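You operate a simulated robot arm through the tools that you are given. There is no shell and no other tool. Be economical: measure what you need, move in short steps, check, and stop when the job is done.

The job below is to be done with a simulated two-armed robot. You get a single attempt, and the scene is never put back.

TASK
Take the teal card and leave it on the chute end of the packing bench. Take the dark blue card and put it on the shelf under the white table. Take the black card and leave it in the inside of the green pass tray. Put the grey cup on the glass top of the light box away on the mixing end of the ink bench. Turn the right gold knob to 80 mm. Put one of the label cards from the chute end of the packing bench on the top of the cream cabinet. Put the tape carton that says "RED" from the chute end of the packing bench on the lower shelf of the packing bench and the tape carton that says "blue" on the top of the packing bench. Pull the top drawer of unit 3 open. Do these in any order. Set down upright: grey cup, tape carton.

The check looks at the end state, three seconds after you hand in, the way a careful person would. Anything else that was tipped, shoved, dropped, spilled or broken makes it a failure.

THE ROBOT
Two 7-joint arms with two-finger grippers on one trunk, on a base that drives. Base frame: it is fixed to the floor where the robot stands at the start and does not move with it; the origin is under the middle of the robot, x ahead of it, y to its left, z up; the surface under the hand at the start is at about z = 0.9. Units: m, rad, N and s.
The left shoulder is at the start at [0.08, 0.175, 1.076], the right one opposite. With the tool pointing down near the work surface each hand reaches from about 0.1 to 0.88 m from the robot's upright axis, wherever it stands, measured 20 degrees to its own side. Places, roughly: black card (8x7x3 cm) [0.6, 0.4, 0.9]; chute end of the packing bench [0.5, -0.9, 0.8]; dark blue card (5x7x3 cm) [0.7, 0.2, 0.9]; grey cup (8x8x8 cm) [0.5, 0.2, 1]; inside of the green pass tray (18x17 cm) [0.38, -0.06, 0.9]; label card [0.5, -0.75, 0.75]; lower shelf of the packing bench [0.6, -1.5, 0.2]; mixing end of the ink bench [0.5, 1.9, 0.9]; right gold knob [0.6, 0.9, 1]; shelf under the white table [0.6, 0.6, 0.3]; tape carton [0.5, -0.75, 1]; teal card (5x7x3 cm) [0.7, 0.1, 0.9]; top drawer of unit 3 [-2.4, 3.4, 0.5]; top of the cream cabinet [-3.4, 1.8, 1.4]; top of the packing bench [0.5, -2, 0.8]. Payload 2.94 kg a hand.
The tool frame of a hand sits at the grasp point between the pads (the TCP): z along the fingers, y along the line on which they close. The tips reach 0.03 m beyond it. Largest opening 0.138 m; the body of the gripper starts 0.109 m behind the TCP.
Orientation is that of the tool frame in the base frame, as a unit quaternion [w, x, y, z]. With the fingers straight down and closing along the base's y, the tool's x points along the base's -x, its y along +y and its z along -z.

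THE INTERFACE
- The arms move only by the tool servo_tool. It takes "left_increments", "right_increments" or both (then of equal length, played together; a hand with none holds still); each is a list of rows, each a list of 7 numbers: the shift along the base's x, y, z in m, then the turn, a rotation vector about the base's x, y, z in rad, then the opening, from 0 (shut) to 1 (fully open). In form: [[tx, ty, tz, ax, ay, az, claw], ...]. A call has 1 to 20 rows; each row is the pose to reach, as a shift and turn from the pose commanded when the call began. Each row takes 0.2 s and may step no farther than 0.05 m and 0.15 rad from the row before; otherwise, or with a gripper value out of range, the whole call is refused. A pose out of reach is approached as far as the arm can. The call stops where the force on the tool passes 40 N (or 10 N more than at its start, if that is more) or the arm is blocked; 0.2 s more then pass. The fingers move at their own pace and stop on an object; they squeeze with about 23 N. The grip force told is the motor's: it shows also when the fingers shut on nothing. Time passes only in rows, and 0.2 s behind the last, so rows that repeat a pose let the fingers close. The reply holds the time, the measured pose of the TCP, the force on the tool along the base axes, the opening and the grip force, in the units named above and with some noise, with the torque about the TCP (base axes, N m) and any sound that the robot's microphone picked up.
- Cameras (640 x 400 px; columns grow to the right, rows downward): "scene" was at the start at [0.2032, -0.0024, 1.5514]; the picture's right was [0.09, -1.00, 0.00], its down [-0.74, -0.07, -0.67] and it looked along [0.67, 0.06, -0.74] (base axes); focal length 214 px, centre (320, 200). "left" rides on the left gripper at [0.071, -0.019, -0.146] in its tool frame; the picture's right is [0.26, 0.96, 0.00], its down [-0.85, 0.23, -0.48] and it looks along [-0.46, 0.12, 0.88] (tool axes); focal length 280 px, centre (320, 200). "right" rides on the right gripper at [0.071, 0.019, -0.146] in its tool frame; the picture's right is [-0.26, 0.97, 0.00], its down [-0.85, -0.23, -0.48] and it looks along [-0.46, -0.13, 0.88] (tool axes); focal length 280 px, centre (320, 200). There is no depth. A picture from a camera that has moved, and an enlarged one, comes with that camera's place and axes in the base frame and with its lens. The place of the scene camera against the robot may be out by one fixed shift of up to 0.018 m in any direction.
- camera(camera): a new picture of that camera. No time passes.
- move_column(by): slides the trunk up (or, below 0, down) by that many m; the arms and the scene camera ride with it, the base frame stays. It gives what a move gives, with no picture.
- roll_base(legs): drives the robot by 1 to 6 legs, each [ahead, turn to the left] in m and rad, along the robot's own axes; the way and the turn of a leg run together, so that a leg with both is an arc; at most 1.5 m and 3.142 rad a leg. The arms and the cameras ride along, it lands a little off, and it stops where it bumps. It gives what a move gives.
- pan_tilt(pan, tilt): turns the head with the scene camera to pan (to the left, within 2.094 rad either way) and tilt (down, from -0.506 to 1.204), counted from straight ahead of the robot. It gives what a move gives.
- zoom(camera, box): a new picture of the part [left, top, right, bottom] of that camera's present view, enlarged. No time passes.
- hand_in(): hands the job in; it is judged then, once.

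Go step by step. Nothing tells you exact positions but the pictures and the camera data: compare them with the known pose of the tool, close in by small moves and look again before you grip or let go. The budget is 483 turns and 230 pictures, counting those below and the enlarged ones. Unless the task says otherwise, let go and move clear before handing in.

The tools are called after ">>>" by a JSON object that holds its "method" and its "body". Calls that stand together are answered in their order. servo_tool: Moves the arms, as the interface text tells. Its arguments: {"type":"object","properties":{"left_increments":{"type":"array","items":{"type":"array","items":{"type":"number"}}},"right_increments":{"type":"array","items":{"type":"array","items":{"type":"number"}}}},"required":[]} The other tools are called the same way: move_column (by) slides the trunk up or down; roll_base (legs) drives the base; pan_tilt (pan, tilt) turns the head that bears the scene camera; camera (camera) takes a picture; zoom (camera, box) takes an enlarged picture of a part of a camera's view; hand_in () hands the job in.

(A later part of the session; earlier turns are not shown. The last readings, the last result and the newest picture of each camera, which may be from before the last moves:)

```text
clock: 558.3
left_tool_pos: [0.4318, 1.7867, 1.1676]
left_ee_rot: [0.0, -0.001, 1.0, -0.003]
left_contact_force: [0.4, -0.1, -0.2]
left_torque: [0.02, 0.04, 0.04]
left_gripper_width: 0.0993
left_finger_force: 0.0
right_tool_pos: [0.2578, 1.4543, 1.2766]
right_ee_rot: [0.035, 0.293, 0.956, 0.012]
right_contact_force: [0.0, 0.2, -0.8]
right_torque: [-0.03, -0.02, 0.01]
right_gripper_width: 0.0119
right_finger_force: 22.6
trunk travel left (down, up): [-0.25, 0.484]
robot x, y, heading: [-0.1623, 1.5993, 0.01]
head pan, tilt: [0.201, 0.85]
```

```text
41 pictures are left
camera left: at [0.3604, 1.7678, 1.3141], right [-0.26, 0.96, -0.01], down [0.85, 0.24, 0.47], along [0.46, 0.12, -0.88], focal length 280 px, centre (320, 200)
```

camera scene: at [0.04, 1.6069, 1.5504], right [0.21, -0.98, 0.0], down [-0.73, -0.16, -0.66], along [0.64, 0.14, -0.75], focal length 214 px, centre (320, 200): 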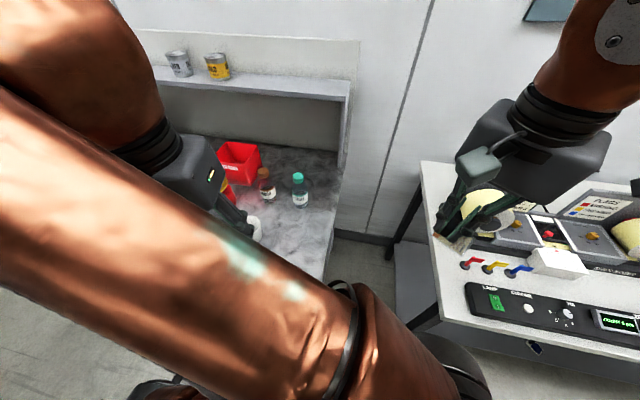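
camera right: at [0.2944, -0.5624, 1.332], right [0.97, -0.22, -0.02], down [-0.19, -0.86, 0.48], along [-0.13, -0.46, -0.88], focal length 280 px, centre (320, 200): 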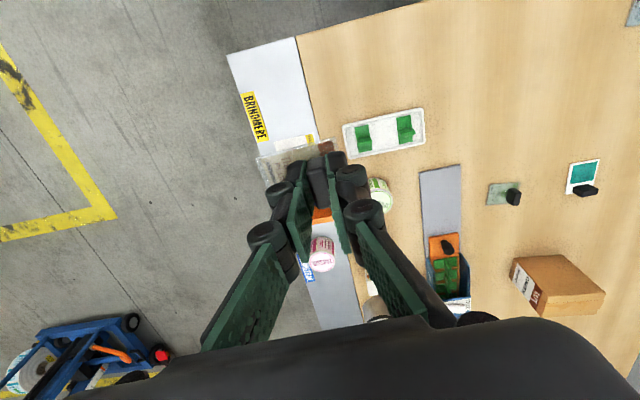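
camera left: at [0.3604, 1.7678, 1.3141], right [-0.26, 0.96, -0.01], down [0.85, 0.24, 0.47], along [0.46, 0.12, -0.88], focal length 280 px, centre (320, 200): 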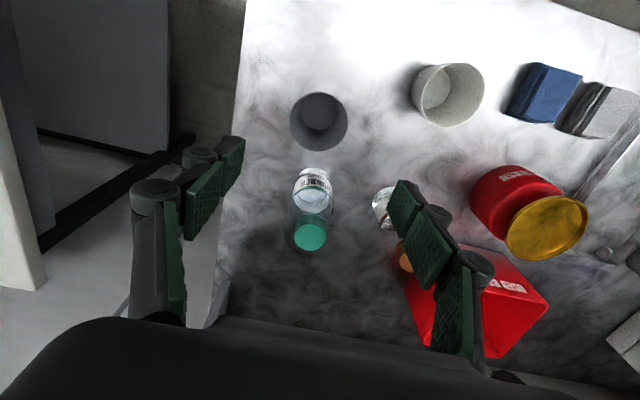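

The cup stands upright on the ink bench. Next the gold knob at about (0.545, 0.88): tuck the left hand and drive back along the white table.

>>> {"method": "servo_tool", "body": {"left_increments": [[-0.02, 0, 0.02, 0, 0, 0, 0.5], [-0.05, 0, 0.04, 0, 0, 0, 0.4], [-0.08, 0, 0.06, 0, 0, 0, 0.4], [-0.11, 0, 0.08, 0, 0, 0, 0.4], [-0.14, 0, 0.1, 0, 0, 0, 0.4], [-0.17, 0, 0.1, 0, 0, 0, 0.4], [-0.2, 0, 0.1, 0, 0, 0, 0.4]]}}

>>> {"method": "roll_base", "body": {"legs": [[0, -0.11], [0, -0.14], [0, -0.14], [0, -0.14], [0, -0.14], [0, -0.14]]}}

>>> {"method": "roll_base", "body": {"legs": [[0, -0.14], [0, -0.14], [0, -0.14], [0, -0.14], [0, -0.12]]}}

>>> {"method": "pan_tilt", "body": {"pan": 0.8, "tilt": 0.8}}

>>> {"method": "roll_base", "body": {"legs": [[0.09, 0]]}}

>>> {"method": "pan_tilt", "body": {"pan": -0.4, "tilt": 0.8}}

>>> {"method": "roll_base", "body": {"legs": [[0.09, 0]]}}

>>> {"method": "pan_tilt", "body": {"pan": 0.8, "tilt": 0.8}}

>>> {"method": "roll_base", "body": {"legs": [[0.09, 0]]}}

>>> {"method": "pan_tilt", "body": {"pan": -0.4, "tilt": 0.8}}

>>> {"method": "roll_base", "body": {"legs": [[0.09, 0]]}}

>>> {"method": "pan_tilt", "body": {"pan": 0.8, "tilt": 0.8}}

>>> {"method": "roll_base", "body": {"legs": [[0.09, 0]]}}

>>> {"method": "pan_tilt", "body": {"pan": -0.4, "tilt": 0.8}}

>>> {"method": "roll_base", "body": {"legs": [[0.09, 0]]}}

>>> {"method": "pan_tilt", "body": {"pan": 0.8, "tilt": 0.8}}

>>> {"method": "roll_base", "body": {"legs": [[0.09, 0]]}}

>>> {"method": "pan_tilt", "body": {"pan": -0.4, "tilt": 0.8}}

>>> {"method": "roll_base", "body": {"legs": [[0.09, 0]]}}

>>> {"method": "pan_tilt", "body": {"pan": 0.8, "tilt": 0.8}}

```text
clock: 559.9
left_tool_pos: [0.238, 1.7959, 1.2544]
left_ee_rot: [0.0, -0.001, 1.0, -0.003]
left_contact_force: [-0.7, 0.2, 0.1]
left_torque: [-0.01, -0.01, 0.0]
left_gripper_width: 0.0552
left_finger_force: 0.0
left hand out of reach, approached as far as the arm can: row 6, 7
right_tool_pos: [0.2571, 1.4535, 1.2757]
right_ee_rot: [0.035, 0.294, 0.955, 0.011]
right_contact_force: [0.3, 0.3, -0.6]
right_torque: [0.01, 0.04, 0.0]
right_gripper_width: 0.0118
right_finger_force: 23.0
trunk travel left (down, up): [-0.25, 0.484]
robot x, y, heading: [-0.1592, 1.6013, 0.008]
head pan, tilt: [0.201, 0.85]
```

```text
clock: 563.9
left_tool_pos: [0.2568, 1.4461, 1.2547]
left_ee_rot: [-0.001, 0.391, 0.92, -0.001]
left_contact_force: [-0.4, -0.6, 0.1]
left_torque: [0.03, -0.03, -0.03]
left_gripper_width: 0.0553
left_finger_force: 0.0
right_tool_pos: [0.024, 1.1958, 1.276]
right_ee_rot: [0.037, 0.644, 0.764, -0.003]
right_contact_force: [-0.3, -1.1, -1.8]
right_torque: [0.04, 0.01, -0.03]
right_gripper_width: 0.012
right_finger_force: 23.2
trunk travel left (down, up): [-0.25, 0.484]
robot x, y, heading: [-0.1604, 1.601, -0.792]
head pan, tilt: [0.201, 0.85]
```

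```text
clock: 567.3
left_tool_pos: [0.0654, 1.2171, 1.2552]
left_ee_rot: [-0.002, 0.677, 0.736, -0.002]
left_contact_force: [0.1, -0.1, -0.4]
left_torque: [-0.03, -0.04, -0.01]
left_gripper_width: 0.0552
left_finger_force: 0.1
right_tool_pos: [-0.2733, 1.1692, 1.2753]
right_ee_rot: [0.034, 0.863, 0.504, -0.015]
right_contact_force: [-1.2, 0.7, -0.2]
right_torque: [0.04, -0.02, -0.03]
right_gripper_width: 0.0117
right_finger_force: 22.7
trunk travel left (down, up): [-0.25, 0.484]
robot x, y, heading: [-0.161, 1.5975, -1.476]
head pan, tilt: [0.201, 0.85]
```

```text
clock: 568.3
left_tool_pos: [0.0677, 1.2161, 1.2548]
left_ee_rot: [-0.002, 0.677, 0.736, -0.002]
left_contact_force: [0.5, 0.3, -0.5]
left_torque: [-0.01, -0.05, 0.0]
left_gripper_width: 0.0553
left_finger_force: 0.1
right_tool_pos: [-0.2716, 1.1688, 1.2757]
right_ee_rot: [0.033, 0.863, 0.504, -0.016]
right_contact_force: [0.5, 1.2, 0.1]
right_torque: [0.01, 0.01, -0.02]
right_gripper_width: 0.0116
right_finger_force: 22.7
trunk travel left (down, up): [-0.25, 0.484]
robot x, y, heading: [-0.162, 1.5964, -1.474]
head pan, tilt: [0.799, 0.799]
```

```text
clock: 569.4
left_tool_pos: [0.0756, 1.1371, 1.2602]
left_ee_rot: [0.003, 0.676, 0.737, -0.005]
left_contact_force: [-0.1, 1.1, 1.1]
left_torque: [-0.19, -0.03, -0.01]
left_gripper_width: 0.0553
left_finger_force: 0.1
right_tool_pos: [-0.2627, 1.0889, 1.2806]
right_ee_rot: [0.038, 0.862, 0.506, -0.018]
right_contact_force: [-0.7, 1.4, 1.5]
right_torque: [-0.22, -0.04, 0.03]
right_gripper_width: 0.0119
right_finger_force: 22.3
trunk travel left (down, up): [-0.25, 0.484]
robot x, y, heading: [-0.1538, 1.5099, -1.478]
head pan, tilt: [0.799, 0.799]
```

```text
clock: 570.8
left_tool_pos: [0.0762, 1.1299, 1.2559]
left_ee_rot: [0.001, 0.676, 0.737, -0.003]
left_contact_force: [-0.3, 0.7, 0.5]
left_torque: [0.01, 0.02, 0.0]
left_gripper_width: 0.0552
left_finger_force: 0.0
right_tool_pos: [-0.263, 1.0829, 1.2795]
right_ee_rot: [0.036, 0.862, 0.506, -0.016]
right_contact_force: [-0.7, -0.2, -1.1]
right_torque: [-0.01, -0.03, 0.0]
right_gripper_width: 0.0118
right_finger_force: 22.8
trunk travel left (down, up): [-0.25, 0.484]
robot x, y, heading: [-0.1496, 1.5088, -1.475]
head pan, tilt: [-0.4, 0.799]
```

```text
clock: 572.0
left_tool_pos: [0.0855, 1.0455, 1.2629]
left_ee_rot: [0.004, 0.677, 0.736, -0.007]
left_contact_force: [-0.3, 0.7, 0.8]
left_torque: [-0.15, -0.06, 0.0]
left_gripper_width: 0.055
left_finger_force: 0.1
right_tool_pos: [-0.2569, 0.9977, 1.2826]
right_ee_rot: [0.041, 0.862, 0.505, -0.018]
right_contact_force: [-1.0, 1.5, 1.5]
right_torque: [-0.17, -0.05, 0.01]
right_gripper_width: 0.0118
right_finger_force: 22.5
trunk travel left (down, up): [-0.25, 0.484]
robot x, y, heading: [-0.1477, 1.4162, -1.477]
head pan, tilt: [-0.4, 0.799]
```

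```text
clock: 573.4
left_tool_pos: [0.0848, 1.0388, 1.2589]
left_ee_rot: [0.003, 0.676, 0.737, -0.004]
left_contact_force: [-0.7, -1.0, 0.9]
left_torque: [0.01, -0.03, -0.02]
left_gripper_width: 0.0552
left_finger_force: 0.0
right_tool_pos: [-0.2548, 0.9913, 1.2801]
right_ee_rot: [0.039, 0.862, 0.506, -0.017]
right_contact_force: [-0.4, 0.6, 0.3]
right_torque: [0.01, 0.04, 0.0]
right_gripper_width: 0.0118
right_finger_force: 23.2
trunk travel left (down, up): [-0.25, 0.484]
robot x, y, heading: [-0.1445, 1.4179, -1.479]
head pan, tilt: [0.799, 0.799]
```

```text
clock: 574.5
left_tool_pos: [0.0909, 0.9599, 1.2639]
left_ee_rot: [0.007, 0.677, 0.736, -0.009]
left_contact_force: [-0.2, 2.3, 0.4]
left_torque: [-0.19, -0.05, 0.01]
left_gripper_width: 0.0552
left_finger_force: 0.0
right_tool_pos: [-0.2469, 0.9133, 1.2848]
right_ee_rot: [0.044, 0.861, 0.507, -0.019]
right_contact_force: [-0.6, 2.7, 0.0]
right_torque: [-0.25, -0.04, -0.01]
right_gripper_width: 0.012
right_finger_force: 23.1
trunk travel left (down, up): [-0.25, 0.484]
robot x, y, heading: [-0.1373, 1.3281, -1.477]
head pan, tilt: [0.799, 0.799]
```

```text
clock: 575.9
left_tool_pos: [0.0928, 0.9525, 1.2607]
left_ee_rot: [0.005, 0.676, 0.737, -0.007]
left_contact_force: [-0.3, 0.0, 0.0]
left_torque: [0.0, 0.0, -0.01]
left_gripper_width: 0.0554
left_finger_force: 0.1
right_tool_pos: [-0.2454, 0.9068, 1.2819]
right_ee_rot: [0.041, 0.861, 0.508, -0.018]
right_contact_force: [-0.1, -0.8, -0.9]
right_torque: [0.0, 0.01, -0.03]
right_gripper_width: 0.0118
right_finger_force: 22.9
trunk travel left (down, up): [-0.25, 0.484]
robot x, y, heading: [-0.1373, 1.3282, -1.475]
head pan, tilt: [-0.4, 0.799]
```

```text
clock: 577.0
left_tool_pos: [0.1009, 0.8707, 1.2643]
left_ee_rot: [0.008, 0.677, 0.736, -0.01]
left_contact_force: [-0.3, 0.5, 0.8]
left_torque: [-0.19, 0.0, 0.0]
left_gripper_width: 0.0549
left_finger_force: 0.0
right_tool_pos: [-0.2379, 0.8246, 1.2858]
right_ee_rot: [0.045, 0.861, 0.507, -0.019]
right_contact_force: [0.2, 1.5, 0.4]
right_torque: [-0.15, -0.02, -0.05]
right_gripper_width: 0.0118
right_finger_force: 23.0
trunk travel left (down, up): [-0.25, 0.484]
robot x, y, heading: [-0.1267, 1.2364, -1.479]
head pan, tilt: [-0.4, 0.799]
```

```text
clock: 578.4
left_tool_pos: [0.1016, 0.8636, 1.2609]
left_ee_rot: [0.005, 0.676, 0.737, -0.009]
left_contact_force: [0.4, 0.7, 0.0]
left_torque: [-0.02, 0.0, 0.0]
left_gripper_width: 0.0552
left_finger_force: 0.0
right_tool_pos: [-0.2374, 0.8174, 1.2836]
right_ee_rot: [0.044, 0.86, 0.508, -0.018]
right_contact_force: [-0.3, 0.8, -0.4]
right_torque: [-0.01, 0.01, -0.01]
right_gripper_width: 0.0117
right_finger_force: 23.0
trunk travel left (down, up): [-0.25, 0.484]
robot x, y, heading: [-0.1265, 1.2357, -1.48]
head pan, tilt: [0.799, 0.799]
```

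```text
clock: 579.5
left_tool_pos: [0.1069, 0.7832, 1.2664]
left_ee_rot: [0.011, 0.677, 0.736, -0.012]
left_contact_force: [-1.0, 0.3, 1.3]
left_torque: [-0.15, -0.02, -0.04]
left_gripper_width: 0.0553
left_finger_force: 0.0
right_tool_pos: [-0.2305, 0.7391, 1.2893]
right_ee_rot: [0.047, 0.86, 0.508, -0.019]
right_contact_force: [0.9, 2.2, 0.3]
right_torque: [-0.14, -0.03, -0.02]
right_gripper_width: 0.012
right_finger_force: 23.3
trunk travel left (down, up): [-0.25, 0.484]
robot x, y, heading: [-0.12, 1.1474, -1.475]
head pan, tilt: [0.799, 0.799]
```

```text
clock: 580.9
left_tool_pos: [0.1083, 0.7777, 1.263]
left_ee_rot: [0.008, 0.677, 0.736, -0.011]
left_contact_force: [0.4, -0.8, 0.3]
left_torque: [0.03, -0.01, 0.03]
left_gripper_width: 0.055
left_finger_force: 0.0
right_tool_pos: [-0.2302, 0.7321, 1.2857]
right_ee_rot: [0.045, 0.86, 0.508, -0.018]
right_contact_force: [-0.3, 0.1, -0.3]
right_torque: [0.0, 0.0, -0.02]
right_gripper_width: 0.0122
right_finger_force: 22.8
trunk travel left (down, up): [-0.25, 0.484]
robot x, y, heading: [-0.1196, 1.141, -1.475]
head pan, tilt: [-0.4, 0.799]
```

```text
clock: 582.0
left_tool_pos: [0.1166, 0.6968, 1.2675]
left_ee_rot: [0.011, 0.676, 0.736, -0.014]
left_contact_force: [-0.5, 1.1, 0.5]
left_torque: [-0.09, -0.04, 0.02]
left_gripper_width: 0.0552
left_finger_force: 0.0
right_tool_pos: [-0.221, 0.6507, 1.2899]
right_ee_rot: [0.049, 0.859, 0.509, -0.019]
right_contact_force: [0.0, 1.3, 0.5]
right_torque: [-0.11, -0.03, 0.0]
right_gripper_width: 0.0118
right_finger_force: 23.2
trunk travel left (down, up): [-0.25, 0.484]
robot x, y, heading: [-0.1109, 1.0572, -1.474]
head pan, tilt: [-0.4, 0.799]
```

```text
clock: 583.4
left_tool_pos: [0.1177, 0.6925, 1.2641]
left_ee_rot: [0.008, 0.676, 0.737, -0.012]
left_contact_force: [0.1, -0.5, 0.0]
left_torque: [-0.01, 0.04, 0.01]
left_gripper_width: 0.0552
left_finger_force: 0.2
right_tool_pos: [-0.221, 0.6457, 1.2861]
right_ee_rot: [0.046, 0.86, 0.509, -0.018]
right_contact_force: [0.9, 0.6, 0.0]
right_torque: [0.0, -0.01, 0.01]
right_gripper_width: 0.0119
right_finger_force: 23.4
trunk travel left (down, up): [-0.25, 0.484]
robot x, y, heading: [-0.1117, 1.0578, -1.474]
head pan, tilt: [0.799, 0.799]
```

```text
clock: 584.5
left_tool_pos: [0.1253, 0.6108, 1.2671]
left_ee_rot: [0.012, 0.675, 0.737, -0.013]
left_contact_force: [0.8, 0.7, 0.3]
left_torque: [-0.16, 0.0, -0.01]
left_gripper_width: 0.0554
left_finger_force: 0.1
right_tool_pos: [-0.2141, 0.5672, 1.2905]
right_ee_rot: [0.05, 0.859, 0.509, -0.019]
right_contact_force: [-0.1, 0.7, 1.0]
right_torque: [-0.11, -0.06, -0.01]
right_gripper_width: 0.0119
right_finger_force: 23.0
trunk travel left (down, up): [-0.25, 0.484]
robot x, y, heading: [-0.1017, 0.9692, -1.473]
head pan, tilt: [0.799, 0.799]
```

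```text
clock: 585.9
left_tool_pos: [0.1253, 0.6055, 1.2645]
left_ee_rot: [0.011, 0.676, 0.737, -0.011]
left_contact_force: [-1.5, -0.4, 0.5]
left_torque: [0.0, -0.02, -0.02]
left_gripper_width: 0.0551
left_finger_force: 0.0
right_tool_pos: [-0.2133, 0.5614, 1.2884]
right_ee_rot: [0.049, 0.859, 0.51, -0.018]
right_contact_force: [0.5, 0.2, 0.4]
right_torque: [0.03, -0.01, 0.01]
right_gripper_width: 0.0118
right_finger_force: 23.5
trunk travel left (down, up): [-0.25, 0.484]
robot x, y, heading: [-0.1004, 0.9686, -1.475]
head pan, tilt: [-0.4, 0.799]
```

```text
clock: 587.0
left_tool_pos: [0.1343, 0.5218, 1.2661]
left_ee_rot: [0.012, 0.675, 0.738, -0.012]
left_contact_force: [-0.1, 0.3, 0.8]
left_torque: [-0.1, 0.0, -0.01]
left_gripper_width: 0.0553
left_finger_force: 0.0
right_tool_pos: [-0.2049, 0.4801, 1.2926]
right_ee_rot: [0.053, 0.858, 0.511, -0.02]
right_contact_force: [-0.3, 0.9, -0.5]
right_torque: [-0.12, 0.0, 0.01]
right_gripper_width: 0.0119
right_finger_force: 23.1
trunk travel left (down, up): [-0.25, 0.484]
robot x, y, heading: [-0.0912, 0.8795, -1.475]
head pan, tilt: [-0.4, 0.799]
```

```text
clock: 588.4
left_tool_pos: [0.1335, 0.5169, 1.2647]
left_ee_rot: [0.009, 0.674, 0.738, -0.01]
left_contact_force: [0.3, -0.1, 0.7]
left_torque: [0.02, -0.02, -0.03]
left_gripper_width: 0.0552
left_finger_force: 0.1
right_tool_pos: [-0.2045, 0.4744, 1.2884]
right_ee_rot: [0.05, 0.859, 0.51, -0.02]
right_contact_force: [0.2, -0.4, -0.2]
right_torque: [0.0, -0.01, -0.01]
right_gripper_width: 0.0117
right_finger_force: 23.2
trunk travel left (down, up): [-0.25, 0.484]
robot x, y, heading: [-0.0958, 0.8816, -1.474]
head pan, tilt: [0.799, 0.799]
```

>>> {"method": "roll_base", "body": {"legs": [[0.09, 0]]}}

>>> {"method": "pan_tilt", "body": {"pan": -0.4, "tilt": 0.8}}

>>> {"method": "roll_base", "body": {"legs": [[0.09, 0]]}}

>>> {"method": "pan_tilt", "body": {"pan": 0.8, "tilt": 0.8}}

>>> {"method": "roll_base", "body": {"legs": [[0, 0.11], [0, 0.14], [0, 0.14], [0, 0.14], [0, 0.14], [0, 0.14]]}}

>>> {"method": "roll_base", "body": {"legs": [[0, 0.14], [0, 0.14], [0, 0.14], [0, 0.14], [0, 0.1]]}}

>>> {"method": "pan_tilt", "body": {"pan": 0.3, "tilt": 0.8}}

>>> {"method": "camera", "body": {"camera": "scene"}}

```text
clock: 589.5
left_tool_pos: [0.1439, 0.434, 1.2667]
left_ee_rot: [0.011, 0.674, 0.739, -0.012]
left_contact_force: [0.0, 0.1, -0.1]
left_torque: [-0.04, -0.01, -0.02]
left_gripper_width: 0.0554
left_finger_force: 0.1
right_tool_pos: [-0.1955, 0.3908, 1.2922]
right_ee_rot: [0.052, 0.857, 0.512, -0.019]
right_contact_force: [0.0, 0.7, 0.2]
right_torque: [-0.05, 0.05, -0.01]
right_gripper_width: 0.0116
right_finger_force: 23.0
trunk travel left (down, up): [-0.25, 0.484]
robot x, y, heading: [-0.085, 0.796, -1.47]
head pan, tilt: [0.799, 0.799]
```

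```text
clock: 590.9
left_tool_pos: [0.1432, 0.4311, 1.2656]
left_ee_rot: [0.009, 0.675, 0.738, -0.01]
left_contact_force: [0.2, -0.2, -0.3]
left_torque: [-0.01, -0.01, 0.01]
left_gripper_width: 0.0554
left_finger_force: 0.0
right_tool_pos: [-0.1957, 0.3865, 1.2908]
right_ee_rot: [0.05, 0.858, 0.511, -0.019]
right_contact_force: [-0.1, 0.3, -0.5]
right_torque: [-0.01, -0.02, 0.01]
right_gripper_width: 0.0118
right_finger_force: 22.9
trunk travel left (down, up): [-0.25, 0.484]
robot x, y, heading: [-0.0822, 0.7962, -1.474]
head pan, tilt: [-0.4, 0.799]
```

```text
clock: 592.0
left_tool_pos: [0.1521, 0.3432, 1.2661]
left_ee_rot: [0.01, 0.674, 0.738, -0.012]
left_contact_force: [0.8, 0.2, -1.5]
left_torque: [0.0, -0.02, 0.03]
left_gripper_width: 0.0551
left_finger_force: 0.1
right_tool_pos: [-0.1855, 0.2994, 1.2922]
right_ee_rot: [0.053, 0.858, 0.51, -0.02]
right_contact_force: [0.2, 0.5, 0.4]
right_torque: [0.02, 0.01, -0.04]
right_gripper_width: 0.0116
right_finger_force: 22.9
trunk travel left (down, up): [-0.25, 0.484]
robot x, y, heading: [-0.073, 0.7012, -1.468]
head pan, tilt: [-0.4, 0.799]
```

```text
clock: 593.4
left_tool_pos: [0.1536, 0.3393, 1.2636]
left_ee_rot: [0.009, 0.674, 0.738, -0.011]
left_contact_force: [-0.5, 0.6, -0.4]
left_torque: [0.0, -0.01, 0.05]
left_gripper_width: 0.0549
left_finger_force: 0.0
right_tool_pos: [-0.1858, 0.2976, 1.2906]
right_ee_rot: [0.051, 0.858, 0.511, -0.019]
right_contact_force: [1.0, 0.0, -0.4]
right_torque: [0.02, 0.01, 0.0]
right_gripper_width: 0.0119
right_finger_force: 22.9
trunk travel left (down, up): [-0.25, 0.484]
robot x, y, heading: [-0.0763, 0.7071, -1.473]
head pan, tilt: [0.799, 0.799]
```

```text
clock: 597.4
left_tool_pos: [0.3462, 0.6208, 1.2654]
left_ee_rot: [0.013, 0.326, 0.945, -0.008]
left_contact_force: [0.6, 1.5, 0.5]
left_torque: [-0.13, 0.0, 0.02]
left_gripper_width: 0.055
left_finger_force: 0.1
right_tool_pos: [0.1451, 0.344, 1.2896]
right_ee_rot: [0.054, 0.585, 0.809, 0.003]
right_contact_force: [1.1, -0.6, -0.3]
right_torque: [0.04, 0.12, -0.03]
right_gripper_width: 0.0118
right_finger_force: 23.2
trunk travel left (down, up): [-0.25, 0.484]
robot x, y, heading: [-0.0761, 0.7031, -0.657]
head pan, tilt: [0.799, 0.799]
```

```text
clock: 600.8
left_tool_pos: [0.3104, 0.8957, 1.2648]
left_ee_rot: [0.012, 0.003, 1.0, -0.004]
left_contact_force: [-0.7, 1.8, -0.2]
left_torque: [-0.05, 0.01, 0.01]
left_gripper_width: 0.0552
left_finger_force: 0.1
right_tool_pos: [0.3188, 0.5547, 1.2892]
right_ee_rot: [0.05, 0.292, 0.955, 0.019]
right_contact_force: [-0.2, -0.2, -0.4]
right_torque: [-0.04, 0.03, -0.03]
right_gripper_width: 0.0119
right_finger_force: 23.3
trunk travel left (down, up): [-0.25, 0.484]
robot x, y, heading: [-0.0729, 0.7017, -0.001]
head pan, tilt: [0.799, 0.799]
```

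```text
clock: 601.7
left_tool_pos: [0.3101, 0.8941, 1.2642]
left_ee_rot: [0.012, 0.003, 1.0, -0.003]
left_contact_force: [-0.5, 0.2, -0.1]
left_torque: [0.01, -0.05, 0.0]
left_gripper_width: 0.0552
left_finger_force: 0.1
right_tool_pos: [0.3197, 0.5533, 1.2895]
right_ee_rot: [0.049, 0.292, 0.955, 0.019]
right_contact_force: [0.1, -1.2, -0.9]
right_torque: [-0.04, 0.01, -0.02]
right_gripper_width: 0.0115
right_finger_force: 22.5
trunk travel left (down, up): [-0.25, 0.484]
robot x, y, heading: [-0.0778, 0.7052, -0.0]
head pan, tilt: [0.3, 0.799]
```

```text
40 pictures are left
camera scene: at [0.1262, 0.7182, 1.5544], right [0.29, -0.96, 0.0], down [-0.69, -0.21, -0.7], along [0.67, 0.21, -0.72], focal length 214 px, centre (320, 200)
```

scene: 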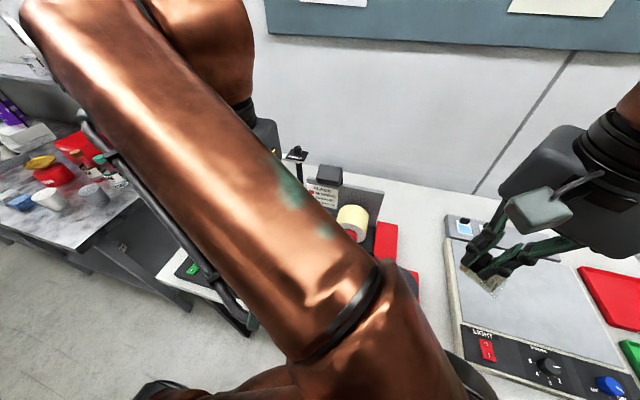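

>>> {"method": "camera", "body": {"camera": "left"}}

```text
39 pictures are left
camera left: at [0.2355, 0.8769, 1.409], right [-0.26, 0.97, -0.01], down [0.84, 0.23, 0.49], along [0.48, 0.12, -0.87], focal length 280 px, centre (320, 200)
```

left: 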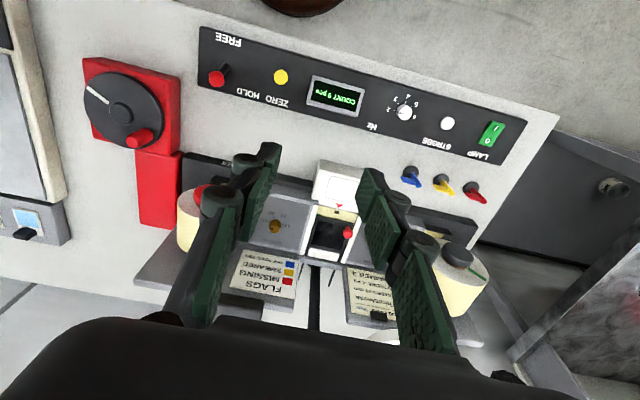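

>>> {"method": "zoom", "body": {"camera": "left", "box": [235, 185, 335, 265]}}

```text
5.00 times, centred on (285, 225) of left
camera zoom: at [0.2355, 0.8769, 1.409], right [-0.26, 0.97, -0.01], down [0.84, 0.23, 0.49], along [0.48, 0.12, -0.87], focal length 1402 px, centre (495, 75)
```

zoom: 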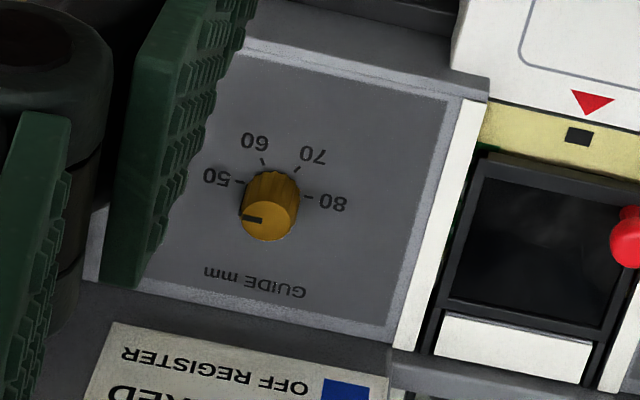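

The right gold knob's dial reads 50–60–70–80 (clockwise from above); its mark is now a bit below 50. Move the left hand above it for a closer look.

>>> {"method": "servo_tool", "body": {"left_increments": [[0.02, 0, 0, 0, 0.02, 0, 0.35], [0.05, -0.005, -0.01, 0, 0.024, 0, 0.35], [0.085, -0.01, -0.02, 0, 0.024, 0, 0.35], [0.12, -0.015, -0.04, 0, 0.024, 0, 0.35], [0.155, -0.02, -0.06, 0, 0.024, 0, 0.35], [0.19, -0.022, -0.08, 0, 0.024, 0, 0.35], [0.22, -0.024, -0.1, 0, 0.024, 0, 0.35], [0.235, -0.024, -0.115, 0, 0.024, 0, 0.35]]}}

>>> {"method": "camera", "body": {"camera": "left"}}

```text
clock: 603.5
left_tool_pos: [0.545, 0.8722, 1.1483]
left_ee_rot: [0.0, 0.002, 1.0, -0.004]
left_contact_force: [0.2, 0.8, -0.1]
left_torque: [0.01, 0.04, -0.01]
left_gripper_width: 0.0485
left_finger_force: 0.2
left hand out of reach, approached as far as the arm can: row 1
right_tool_pos: [0.3195, 0.555, 1.2893]
right_ee_rot: [0.05, 0.292, 0.955, 0.019]
right_contact_force: [0.3, -0.1, -1.0]
right_torque: [0.03, 0.01, -0.01]
right_gripper_width: 0.0116
right_finger_force: 22.9
trunk travel left (down, up): [-0.25, 0.484]
robot x, y, heading: [-0.0728, 0.7007, 0.0]
head pan, tilt: [0.3, 0.799]
```

```text
37 pictures are left
camera left: at [0.4752, 0.8538, 1.2953], right [-0.26, 0.97, -0.01], down [0.85, 0.23, 0.47], along [0.46, 0.12, -0.88], focal length 280 px, centre (320, 200)
```

left: 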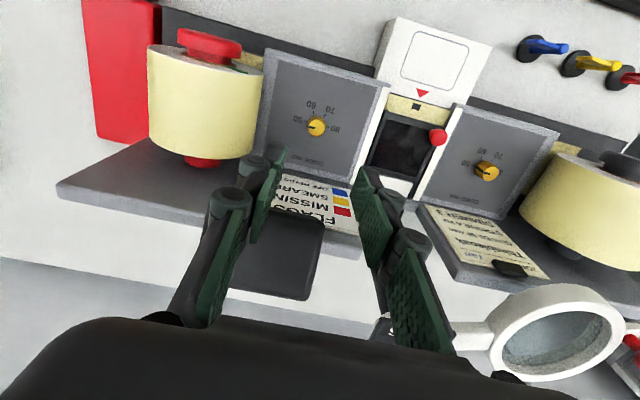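

Knob face at ≈(0.551, 0.869, 0.976). I'll yaw the hand +45°, descend around it and check alignment.

>>> {"method": "servo_tool", "body": {"left_increments": [[0.002, -0.001, -0.02, 0, 0, 0.13, 0.35], [0.004, -0.002, -0.04, 0, 0, 0.26, 0.35], [0.006, -0.003, -0.06, 0, 0, 0.39, 0.35], [0.006, -0.003, -0.08, 0, 0, 0.52, 0.35], [0.006, -0.003, -0.1, 0, 0, 0.65, 0.35], [0.006, -0.003, -0.115, 0, 0, 0.785, 0.35]]}}

>>> {"method": "camera", "body": {"camera": "left"}}

```text
clock: 604.2
left_tool_pos: [0.5415, 0.8654, 1.1122]
left_ee_rot: [0.001, -0.136, 0.991, -0.006]
left_contact_force: [-28.7, -4.2, 4.4]
left_torque: [0.01, -1.34, -1.03]
left_gripper_width: 0.0453
left_finger_force: 0.1
right_tool_pos: [0.3161, 0.554, 1.2907]
right_ee_rot: [0.05, 0.293, 0.955, 0.02]
right_contact_force: [-0.6, -0.7, -0.4]
right_torque: [0.0, 0.04, 0.0]
right_gripper_width: 0.0116
right_finger_force: 23.0
trunk travel left (down, up): [-0.25, 0.484]
robot x, y, heading: [-0.0767, 0.7025, -0.0]
head pan, tilt: [0.3, 0.799]
stopped in row 3 (left hand): the force on the tool passed its limit at 47 N (the readings are from after the stop); the commanded pose is now the measured one
```

```text
36 pictures are left
camera left: at [0.4782, 0.83, 1.2596], right [-0.51, 0.86, -0.01], down [0.75, 0.46, 0.47], along [0.41, 0.23, -0.88], focal length 280 px, centre (320, 200)
```

left: 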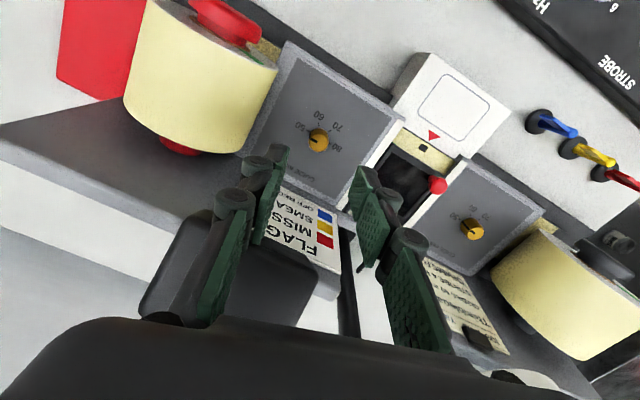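

The lamp head (≈(0.61, 0.84, 1.15)) is in the way of a vertical hand. Back off and pitch the hand forward so its body stays clear of the lamp.

>>> {"method": "servo_tool", "body": {"left_increments": [[-0.02, 0, 0.01, 0, 0, -0.1, 0.35], [-0.05, 0.0, 0.03, 0, 0, -0.2, 0.35], [-0.08, 0.003, 0.05, 0, -0.05, -0.27, 0.35], [-0.09, 0.004, 0.05, 0, -0.18, -0.27, 0.35], [-0.09, 0.004, 0.04, 0, -0.31, -0.27, 0.35], [-0.08, 0.004, 0.03, 0, -0.44, -0.27, 0.35], [-0.07, 0.004, 0.01, 0, -0.57, -0.27, 0.35], [-0.05, 0.004, -0.01, 0, -0.65, -0.27, 0.35]]}}

>>> {"method": "camera", "body": {"camera": "left"}}

```text
clock: 606.0
left_tool_pos: [0.5094, 0.8866, 1.102]
left_ee_rot: [0.315, 0.004, 0.948, -0.049]
left_contact_force: [0.4, 0.5, -0.7]
left_torque: [0.02, 0.01, -0.01]
left_gripper_width: 0.0486
left_finger_force: 0.0
left hand out of reach, approached as far as the arm can: row 6, 7, 8
right_tool_pos: [0.3186, 0.5536, 1.2896]
right_ee_rot: [0.049, 0.292, 0.955, 0.019]
right_contact_force: [0.8, -0.3, -0.4]
right_torque: [0.01, 0.04, 0.0]
right_gripper_width: 0.0115
right_finger_force: 23.2
trunk travel left (down, up): [-0.25, 0.484]
robot x, y, heading: [-0.0717, 0.7046, -0.004]
head pan, tilt: [0.3, 0.799]
```

```text
35 pictures are left
camera left: at [0.3651, 0.88, 1.1775], right [-0.17, 0.95, -0.24], down [0.4, 0.29, 0.87], along [0.9, 0.05, -0.44], focal length 280 px, centre (320, 200)
```

left: 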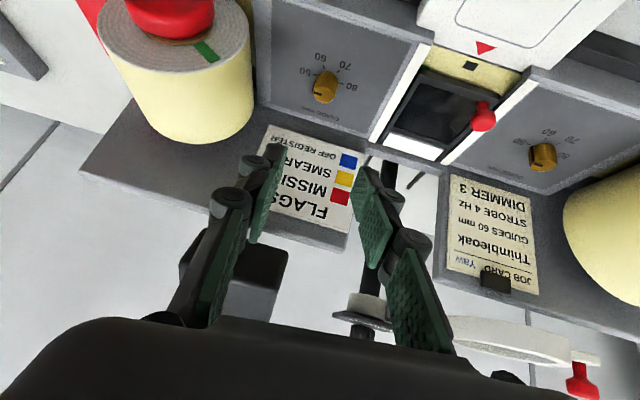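

>>> {"method": "roll_base", "body": {"legs": [[-0.09, 0]]}}

>>> {"method": "pan_tilt", "body": {"pan": -0.9, "tilt": 0.8}}

>>> {"method": "pan_tilt", "body": {"pan": 0.2, "tilt": 0.8}}

>>> {"method": "servo_tool", "body": {"left_increments": [[0.015, 0, 0.02, 0, 0, 0, 0.35], [0.04, -0.002, 0.04, 0, 0, 0, 0.35], [0.07, -0.004, 0.04, 0, 0, 0, 0.35], [0.1, -0.006, 0.03, 0, 0, 0, 0.35], [0.12, -0.006, 0.01, 0, 0, 0, 0.35]]}}

>>> {"method": "camera", "body": {"camera": "left"}}

```text
clock: 607.1
left_tool_pos: [0.4335, 0.8861, 1.0955]
left_ee_rot: [0.309, 0.005, 0.95, -0.048]
left_contact_force: [-0.4, -0.9, 0.7]
left_torque: [0.01, -0.06, 0.04]
left_gripper_width: 0.0484
left_finger_force: 0.1
right_tool_pos: [0.2453, 0.5537, 1.2863]
right_ee_rot: [0.043, 0.294, 0.955, 0.018]
right_contact_force: [0.0, 0.6, -0.6]
right_torque: [-0.04, -0.04, -0.01]
right_gripper_width: 0.0119
right_finger_force: 23.3
trunk travel left (down, up): [-0.25, 0.484]
robot x, y, heading: [-0.1649, 0.7016, -0.006]
head pan, tilt: [0.3, 0.799]
```

```text
clock: 608.5
left_tool_pos: [0.4053, 0.8878, 1.108]
left_ee_rot: [0.321, 0.007, 0.946, -0.05]
left_contact_force: [-1.5, 0.2, 0.2]
left_torque: [-0.01, -0.03, 0.07]
left_gripper_width: 0.0484
left_finger_force: 0.1
right_tool_pos: [0.2138, 0.5541, 1.2944]
right_ee_rot: [0.055, 0.293, 0.954, 0.021]
right_contact_force: [-1.0, 0.7, -0.1]
right_torque: [-0.01, -0.09, 0.02]
right_gripper_width: 0.0119
right_finger_force: 23.1
trunk travel left (down, up): [-0.25, 0.484]
robot x, y, heading: [-0.1659, 0.703, -0.0]
head pan, tilt: [-0.901, 0.799]
```

```text
clock: 609.8
left_tool_pos: [0.4069, 0.8866, 1.1076]
left_ee_rot: [0.32, 0.006, 0.946, -0.049]
left_contact_force: [-0.2, -0.3, 0.3]
left_torque: [-0.01, -0.01, -0.02]
left_gripper_width: 0.0483
left_finger_force: 0.0
right_tool_pos: [0.2151, 0.5545, 1.2931]
right_ee_rot: [0.054, 0.294, 0.954, 0.021]
right_contact_force: [0.2, -0.6, 0.2]
right_torque: [0.01, -0.01, 0.04]
right_gripper_width: 0.0117
right_finger_force: 22.6
trunk travel left (down, up): [-0.25, 0.484]
robot x, y, heading: [-0.1667, 0.7048, -0.003]
head pan, tilt: [0.201, 0.799]
```

```text
clock: 611.0
left_tool_pos: [0.5263, 0.8806, 1.1171]
left_ee_rot: [0.32, 0.006, 0.946, -0.05]
left_contact_force: [0.7, 0.5, 0.2]
left_torque: [-0.02, -0.03, 0.02]
left_gripper_width: 0.0484
left_finger_force: 0.0
right_tool_pos: [0.2171, 0.555, 1.2926]
right_ee_rot: [0.053, 0.294, 0.954, 0.021]
right_contact_force: [-0.6, 0.3, 0.3]
right_torque: [0.0, 0.02, 0.02]
right_gripper_width: 0.0116
right_finger_force: 22.6
trunk travel left (down, up): [-0.25, 0.484]
robot x, y, heading: [-0.1697, 0.7035, 0.002]
head pan, tilt: [0.201, 0.799]
```

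```text
34 pictures are left
camera left: at [0.381, 0.8737, 1.1913], right [-0.17, 0.95, -0.25], down [0.4, 0.29, 0.87], along [0.9, 0.05, -0.43], focal length 280 px, centre (320, 200)
```

left: 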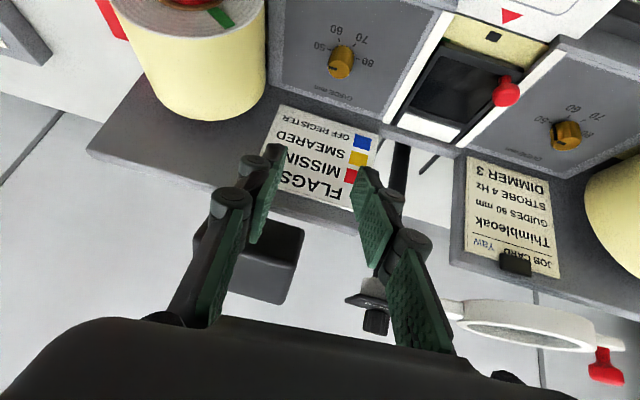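

>>> {"method": "servo_tool", "body": {"left_increments": [[0.005, -0.004, -0.02, 0.045, 0, 0.1, 0.35], [0.009, -0.008, -0.04, 0.09, 0, 0.2, 0.35], [0.014, -0.012, -0.06, 0.09, 0, 0.3, 0.35], [0.014, -0.015, -0.085, 0.09, 0, 0.35, 0.35]]}}

>>> {"method": "zoom", "body": {"camera": "left", "box": [220, 60, 420, 220]}}

```text
clock: 612.0
left_tool_pos: [0.5504, 0.8754, 1.0412]
left_ee_rot: [0.322, -0.145, 0.934, 0.048]
left_contact_force: [0.4, 0.1, -0.5]
left_torque: [-0.02, 0.0, -0.04]
left_gripper_width: 0.0483
left_finger_force: 0.1
left hand out of reach, approached as far as the arm can: row 4
right_tool_pos: [0.2167, 0.5529, 1.2926]
right_ee_rot: [0.054, 0.293, 0.954, 0.022]
right_contact_force: [0.2, -0.9, 0.0]
right_torque: [-0.01, 0.01, 0.02]
right_gripper_width: 0.0119
right_finger_force: 23.0
trunk travel left (down, up): [-0.25, 0.484]
robot x, y, heading: [-0.1634, 0.7028, 0.001]
head pan, tilt: [0.201, 0.799]
```

```text
2.50 times, centred on (320, 140) of left
camera zoom: at [0.4184, 0.8133, 1.1122], right [-0.49, 0.86, -0.16], down [0.29, 0.33, 0.9], along [0.82, 0.39, -0.41], focal length 701 px, centre (320, 350)
```

zoom: 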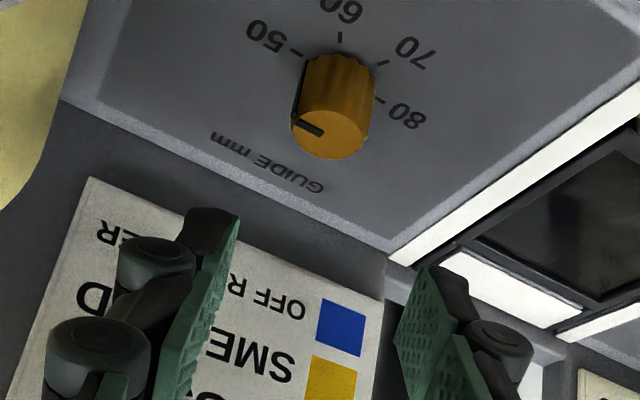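

>>> {"method": "servo_tool", "body": {"left_increments": [[-0.004, -0.003, -0.015, 0, 0, 0, 0.35], [-0.008, -0.007, -0.03, 0, 0, 0, 0.35], [-0.011, -0.01, -0.042, 0, 0, 0, 0.35], [-0.011, -0.01, -0.05, 0, 0, 0, 0.35]]}}

>>> {"method": "zoom", "body": {"camera": "left", "box": [220, 60, 420, 220]}}

```text
clock: 613.0
left_tool_pos: [0.5618, 0.8909, 1.0079]
left_ee_rot: [0.321, -0.145, 0.934, 0.05]
left_contact_force: [-0.6, -0.7, -0.2]
left_torque: [-0.02, -0.01, -0.02]
left_gripper_width: 0.0483
left_finger_force: 0.0
left hand out of reach, approached as far as the arm can: row 1, 2, 3, 4
right_tool_pos: [0.2167, 0.5538, 1.2923]
right_ee_rot: [0.053, 0.294, 0.954, 0.021]
right_contact_force: [0.4, -0.2, 0.0]
right_torque: [-0.01, 0.0, 0.0]
right_gripper_width: 0.012
right_finger_force: 22.7
trunk travel left (down, up): [-0.25, 0.484]
robot x, y, heading: [-0.1627, 0.7031, -0.003]
head pan, tilt: [0.201, 0.799]
```

```text
2.50 times, centred on (320, 140) of left
camera zoom: at [0.4293, 0.8278, 1.0801], right [-0.49, 0.86, -0.16], down [0.29, 0.33, 0.9], along [0.82, 0.39, -0.41], focal length 701 px, centre (320, 350)
```

zoom: 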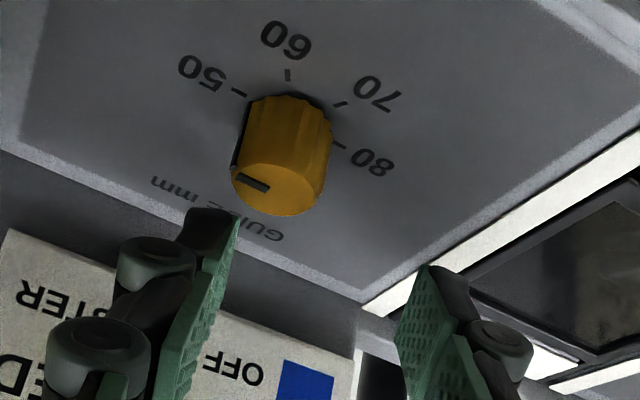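

The arm is at a joint limit here; lift, back up a little and turn slightly right.

>>> {"method": "servo_tool", "body": {"left_increments": [[-0.01, 0, 0.02, 0, 0, -0.05, 0.35], [-0.03, 0, 0.05, 0, 0, -0.1, 0.35], [-0.06, 0.0, 0.08, 0, 0, -0.1, 0.35]]}}

>>> {"method": "roll_base", "body": {"legs": [[-0.07, 0]]}}

>>> {"method": "pan_tilt", "body": {"pan": -0.9, "tilt": 0.8}}

>>> {"method": "roll_base", "body": {"legs": [[0, -0.12], [0, -0.1]]}}

>>> {"method": "pan_tilt", "body": {"pan": 0.2, "tilt": 0.8}}

```text
clock: 613.8
left_tool_pos: [0.5014, 0.8864, 1.0894]
left_ee_rot: [0.326, -0.098, 0.94, 0.033]
left_contact_force: [-0.2, -0.4, 0.8]
left_torque: [-0.04, -0.03, 0.02]
left_gripper_width: 0.0483
left_finger_force: 0.2
right_tool_pos: [0.2131, 0.5535, 1.2929]
right_ee_rot: [0.055, 0.293, 0.954, 0.021]
right_contact_force: [-0.1, -0.3, -0.2]
right_torque: [0.01, -0.05, 0.04]
right_gripper_width: 0.0122
right_finger_force: 23.1
trunk travel left (down, up): [-0.25, 0.484]
robot x, y, heading: [-0.1668, 0.7025, -0.012]
head pan, tilt: [0.201, 0.799]
```

```text
clock: 614.8
left_tool_pos: [0.4554, 0.8868, 1.0772]
left_ee_rot: [0.315, -0.097, 0.943, 0.035]
left_contact_force: [0.3, -0.3, 0.7]
left_torque: [0.04, -0.04, -0.01]
left_gripper_width: 0.0484
left_finger_force: 0.0
right_tool_pos: [0.1742, 0.5532, 1.2861]
right_ee_rot: [0.042, 0.296, 0.954, 0.016]
right_contact_force: [-0.8, 0.7, 0.2]
right_torque: [0.0, -0.04, 0.0]
right_gripper_width: 0.0121
right_finger_force: 22.9
trunk travel left (down, up): [-0.25, 0.484]
robot x, y, heading: [-0.2369, 0.7024, -0.002]
head pan, tilt: [0.201, 0.799]
```

```text
clock: 616.1
left_tool_pos: [0.4144, 0.887, 1.0994]
left_ee_rot: [0.334, -0.098, 0.937, 0.033]
left_contact_force: [1.0, -0.1, -0.3]
left_torque: [-0.02, 0.14, 0.0]
left_gripper_width: 0.0483
left_finger_force: 0.0
right_tool_pos: [0.1219, 0.5517, 1.2981]
right_ee_rot: [0.063, 0.293, 0.954, 0.023]
right_contact_force: [0.8, 0.7, 0.9]
right_torque: [0.02, 0.1, 0.03]
right_gripper_width: 0.0119
right_finger_force: 22.9
trunk travel left (down, up): [-0.25, 0.484]
robot x, y, heading: [-0.2351, 0.704, -0.001]
head pan, tilt: [-0.901, 0.799]
```

```text
clock: 617.6
left_tool_pos: [0.4494, 0.7353, 1.0919]
left_ee_rot: [0.328, 0.008, 0.945, -0.004]
left_contact_force: [-0.3, -1.1, -0.8]
left_torque: [0.05, 0.0, 0.02]
left_gripper_width: 0.0483
left_finger_force: 0.0
right_tool_pos: [0.0946, 0.4718, 1.2937]
right_ee_rot: [0.058, 0.398, 0.915, 0.016]
right_contact_force: [-0.6, -0.8, -0.4]
right_torque: [0.08, -0.03, 0.0]
right_gripper_width: 0.0118
right_finger_force: 22.8
trunk travel left (down, up): [-0.25, 0.484]
robot x, y, heading: [-0.2338, 0.7024, -0.225]
head pan, tilt: [-0.901, 0.799]
```

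```text
clock: 619.0
left_tool_pos: [0.4515, 0.7372, 1.0911]
left_ee_rot: [0.329, 0.008, 0.944, -0.004]
left_contact_force: [-0.5, 1.3, 0.1]
left_torque: [-0.01, -0.01, -0.01]
left_gripper_width: 0.0482
left_finger_force: 0.1
right_tool_pos: [0.0956, 0.476, 1.293]
right_ee_rot: [0.058, 0.398, 0.916, 0.014]
right_contact_force: [0.5, 0.0, 0.5]
right_torque: [0.0, 0.0, 0.01]
right_gripper_width: 0.012
right_finger_force: 22.9
trunk travel left (down, up): [-0.25, 0.484]
robot x, y, heading: [-0.2329, 0.7025, -0.223]
head pan, tilt: [0.201, 0.799]
```

>>> {"method": "servo_tool", "body": {"left_increments": [[0, 0.03, 0.01, 0, 0, 0.05, 0.35], [0, 0.065, 0.01, 0, 0, 0.1, 0.35], [0.0, 0.1, 0.01, 0, 0, 0.15, 0.35], [0.02, 0.125, 0.0, 0, 0, 0.2, 0.35], [0.05, 0.13, -0.01, 0, 0, 0.2, 0.35], [0.075, 0.13, -0.03, 0, 0, 0.2, 0.35], [0.086, 0.13, -0.05, 0, 0, 0.2, 0.35]]}}

>>> {"method": "camera", "body": {"camera": "left"}}

```text
clock: 620.5
left_tool_pos: [0.537, 0.8683, 1.0412]
left_ee_rot: [0.327, -0.086, 0.941, 0.029]
left_contact_force: [-0.5, -1.0, 1.0]
left_torque: [0.01, -0.01, -0.01]
left_gripper_width: 0.0484
left_finger_force: 0.0
right_tool_pos: [0.0965, 0.4774, 1.2941]
right_ee_rot: [0.057, 0.398, 0.915, 0.015]
right_contact_force: [-0.4, -0.3, 0.6]
right_torque: [0.01, 0.0, -0.02]
right_gripper_width: 0.0117
right_finger_force: 23.0
trunk travel left (down, up): [-0.25, 0.484]
robot x, y, heading: [-0.2347, 0.7042, -0.224]
head pan, tilt: [0.201, 0.799]
```

```text
31 pictures are left
camera left: at [0.3978, 0.8224, 1.1117], right [-0.38, 0.91, -0.16], down [0.32, 0.3, 0.9], along [0.87, 0.29, -0.4], focal length 280 px, centre (320, 200)
```

left: 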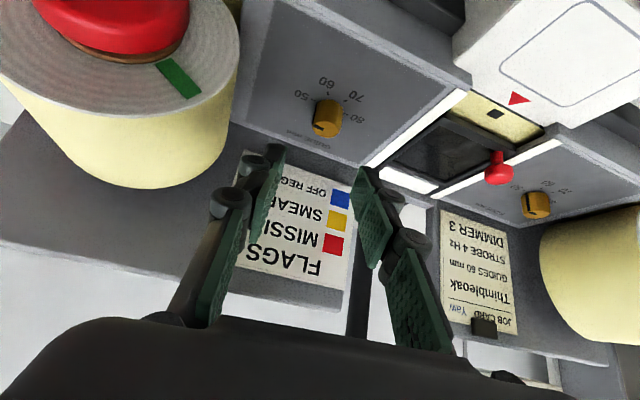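

>>> {"method": "servo_tool", "body": {"left_increments": [[0.001, 0, -0.015, 0, 0, 0, 0.35], [0.003, -0.001, -0.03, 0, 0, 0, 0.35], [0.004, -0.001, -0.042, 0, 0, 0, 0.35], [0.004, -0.001, -0.05, 0, 0, 0, 0.35]]}}

>>> {"method": "zoom", "body": {"camera": "left", "box": [220, 60, 420, 220]}}

```text
clock: 621.5
left_tool_pos: [0.5415, 0.8669, 0.9956]
left_ee_rot: [0.333, -0.087, 0.939, 0.03]
left_contact_force: [4.7, 0.1, 15.0]
left_torque: [0.39, -0.23, -0.1]
left_gripper_width: 0.0482
left_finger_force: 0.5
right_tool_pos: [0.0948, 0.4742, 1.2951]
right_ee_rot: [0.057, 0.398, 0.916, 0.016]
right_contact_force: [0.3, -1.3, 0.2]
right_torque: [-0.01, 0.03, 0.0]
right_gripper_width: 0.0118
right_finger_force: 22.9
trunk travel left (down, up): [-0.25, 0.484]
robot x, y, heading: [-0.2367, 0.7039, -0.226]
head pan, tilt: [0.201, 0.799]
```

```text
2.50 times, centred on (320, 140) of left
camera zoom: at [0.3999, 0.8201, 1.0657], right [-0.38, 0.91, -0.17], down [0.31, 0.29, 0.9], along [0.87, 0.29, -0.4], focal length 701 px, centre (320, 350)
```

zoom: 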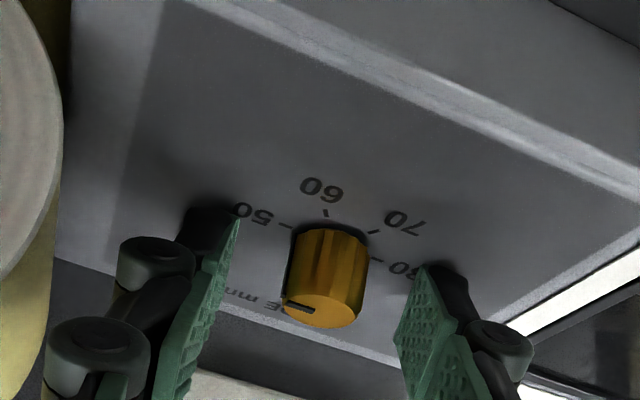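

>>> {"method": "servo_tool", "body": {"left_increments": [[0, 0, 0.004, 0, 0, 0, 0.3], [0.001, 0, 0.005, 0, 0, 0, 0.15], [0.001, 0, 0.005, 0, 0, 0, 0.0], [0.001, 0, 0.005, 0, 0, 0, 0.0], [0.001, 0, 0.005, 0, 0, 0, 0.0]]}}

>>> {"method": "zoom", "body": {"camera": "left", "box": [220, 60, 420, 220]}}

```text
clock: 622.8
left_tool_pos: [0.5389, 0.8654, 0.9953]
left_ee_rot: [0.327, -0.087, 0.94, 0.029]
left_contact_force: [-4.8, 1.0, 8.0]
left_torque: [0.03, 0.08, 0.0]
left_gripper_width: 0.0192
left_finger_force: 43.7
right_tool_pos: [0.0945, 0.4763, 1.2953]
right_ee_rot: [0.059, 0.397, 0.916, 0.015]
right_contact_force: [-0.8, -0.4, -0.6]
right_torque: [-0.02, 0.01, 0.02]
right_gripper_width: 0.0118
right_finger_force: 23.1
trunk travel left (down, up): [-0.25, 0.484]
robot x, y, heading: [-0.2358, 0.7056, -0.222]
head pan, tilt: [0.201, 0.799]
```

```text
2.50 times, centred on (320, 140) of left
camera zoom: at [0.3996, 0.8204, 1.0669], right [-0.38, 0.91, -0.16], down [0.32, 0.3, 0.9], along [0.87, 0.29, -0.4], focal length 701 px, centre (320, 350)
```

zoom: 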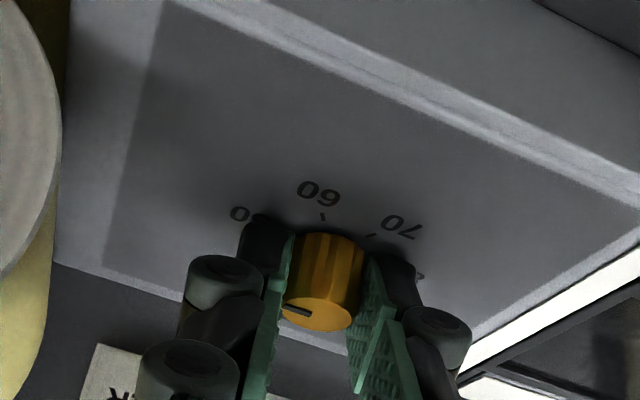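

Knob gripped. Turn it clockwise by 60° about its own axis.

>>> {"method": "servo_tool", "body": {"left_increments": [[-0.0002, 0.0016, 0, 0, 0, -0.131, 0], [-0.0002, 0.0032, 0, 0, 0, -0.262, 0], [0.0001, 0.0049, 0, 0, 0, -0.394, 0], [0.0005, 0.0064, 0, 0, 0, -0.525, 0], [0.0012, 0.0079, 0, 0, 0, -0.656, 0], [0.002, 0.0093, 0, 0, 0, -0.787, 0], [0.003, 0.0106, 0, 0, 0, -0.919, 0], [0.0042, 0.0117, 0, 0, 0, -1.05, 0]]}}

>>> {"method": "zoom", "body": {"camera": "left", "box": [220, 60, 420, 220]}}

```text
clock: 624.5
left_tool_pos: [0.544, 0.8764, 0.9966]
left_ee_rot: [0.296, 0.397, 0.857, -0.14]
left_contact_force: [-27.9, -10.4, -10.1]
left_torque: [-0.58, 0.44, -0.31]
left_gripper_width: 0.0192
left_finger_force: 44.1
right_tool_pos: [0.0943, 0.4743, 1.2944]
right_ee_rot: [0.057, 0.398, 0.915, 0.015]
right_contact_force: [-0.8, -0.1, -0.3]
right_torque: [0.03, 0.02, -0.02]
right_gripper_width: 0.012
right_finger_force: 22.5
trunk travel left (down, up): [-0.25, 0.484]
robot x, y, heading: [-0.2354, 0.704, -0.227]
head pan, tilt: [0.201, 0.799]
```

```text
2.50 times, centred on (320, 140) of left
camera zoom: at [0.4353, 0.9761, 1.0674], right [0.6, 0.78, -0.17], down [0.42, -0.13, 0.9], along [0.68, -0.61, -0.41], focal length 701 px, centre (320, 350)
```

zoom: 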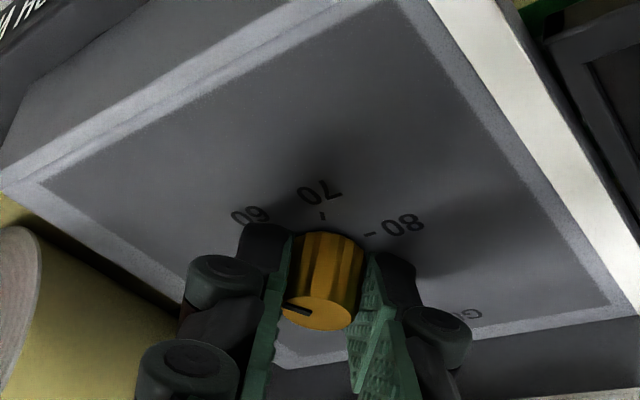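

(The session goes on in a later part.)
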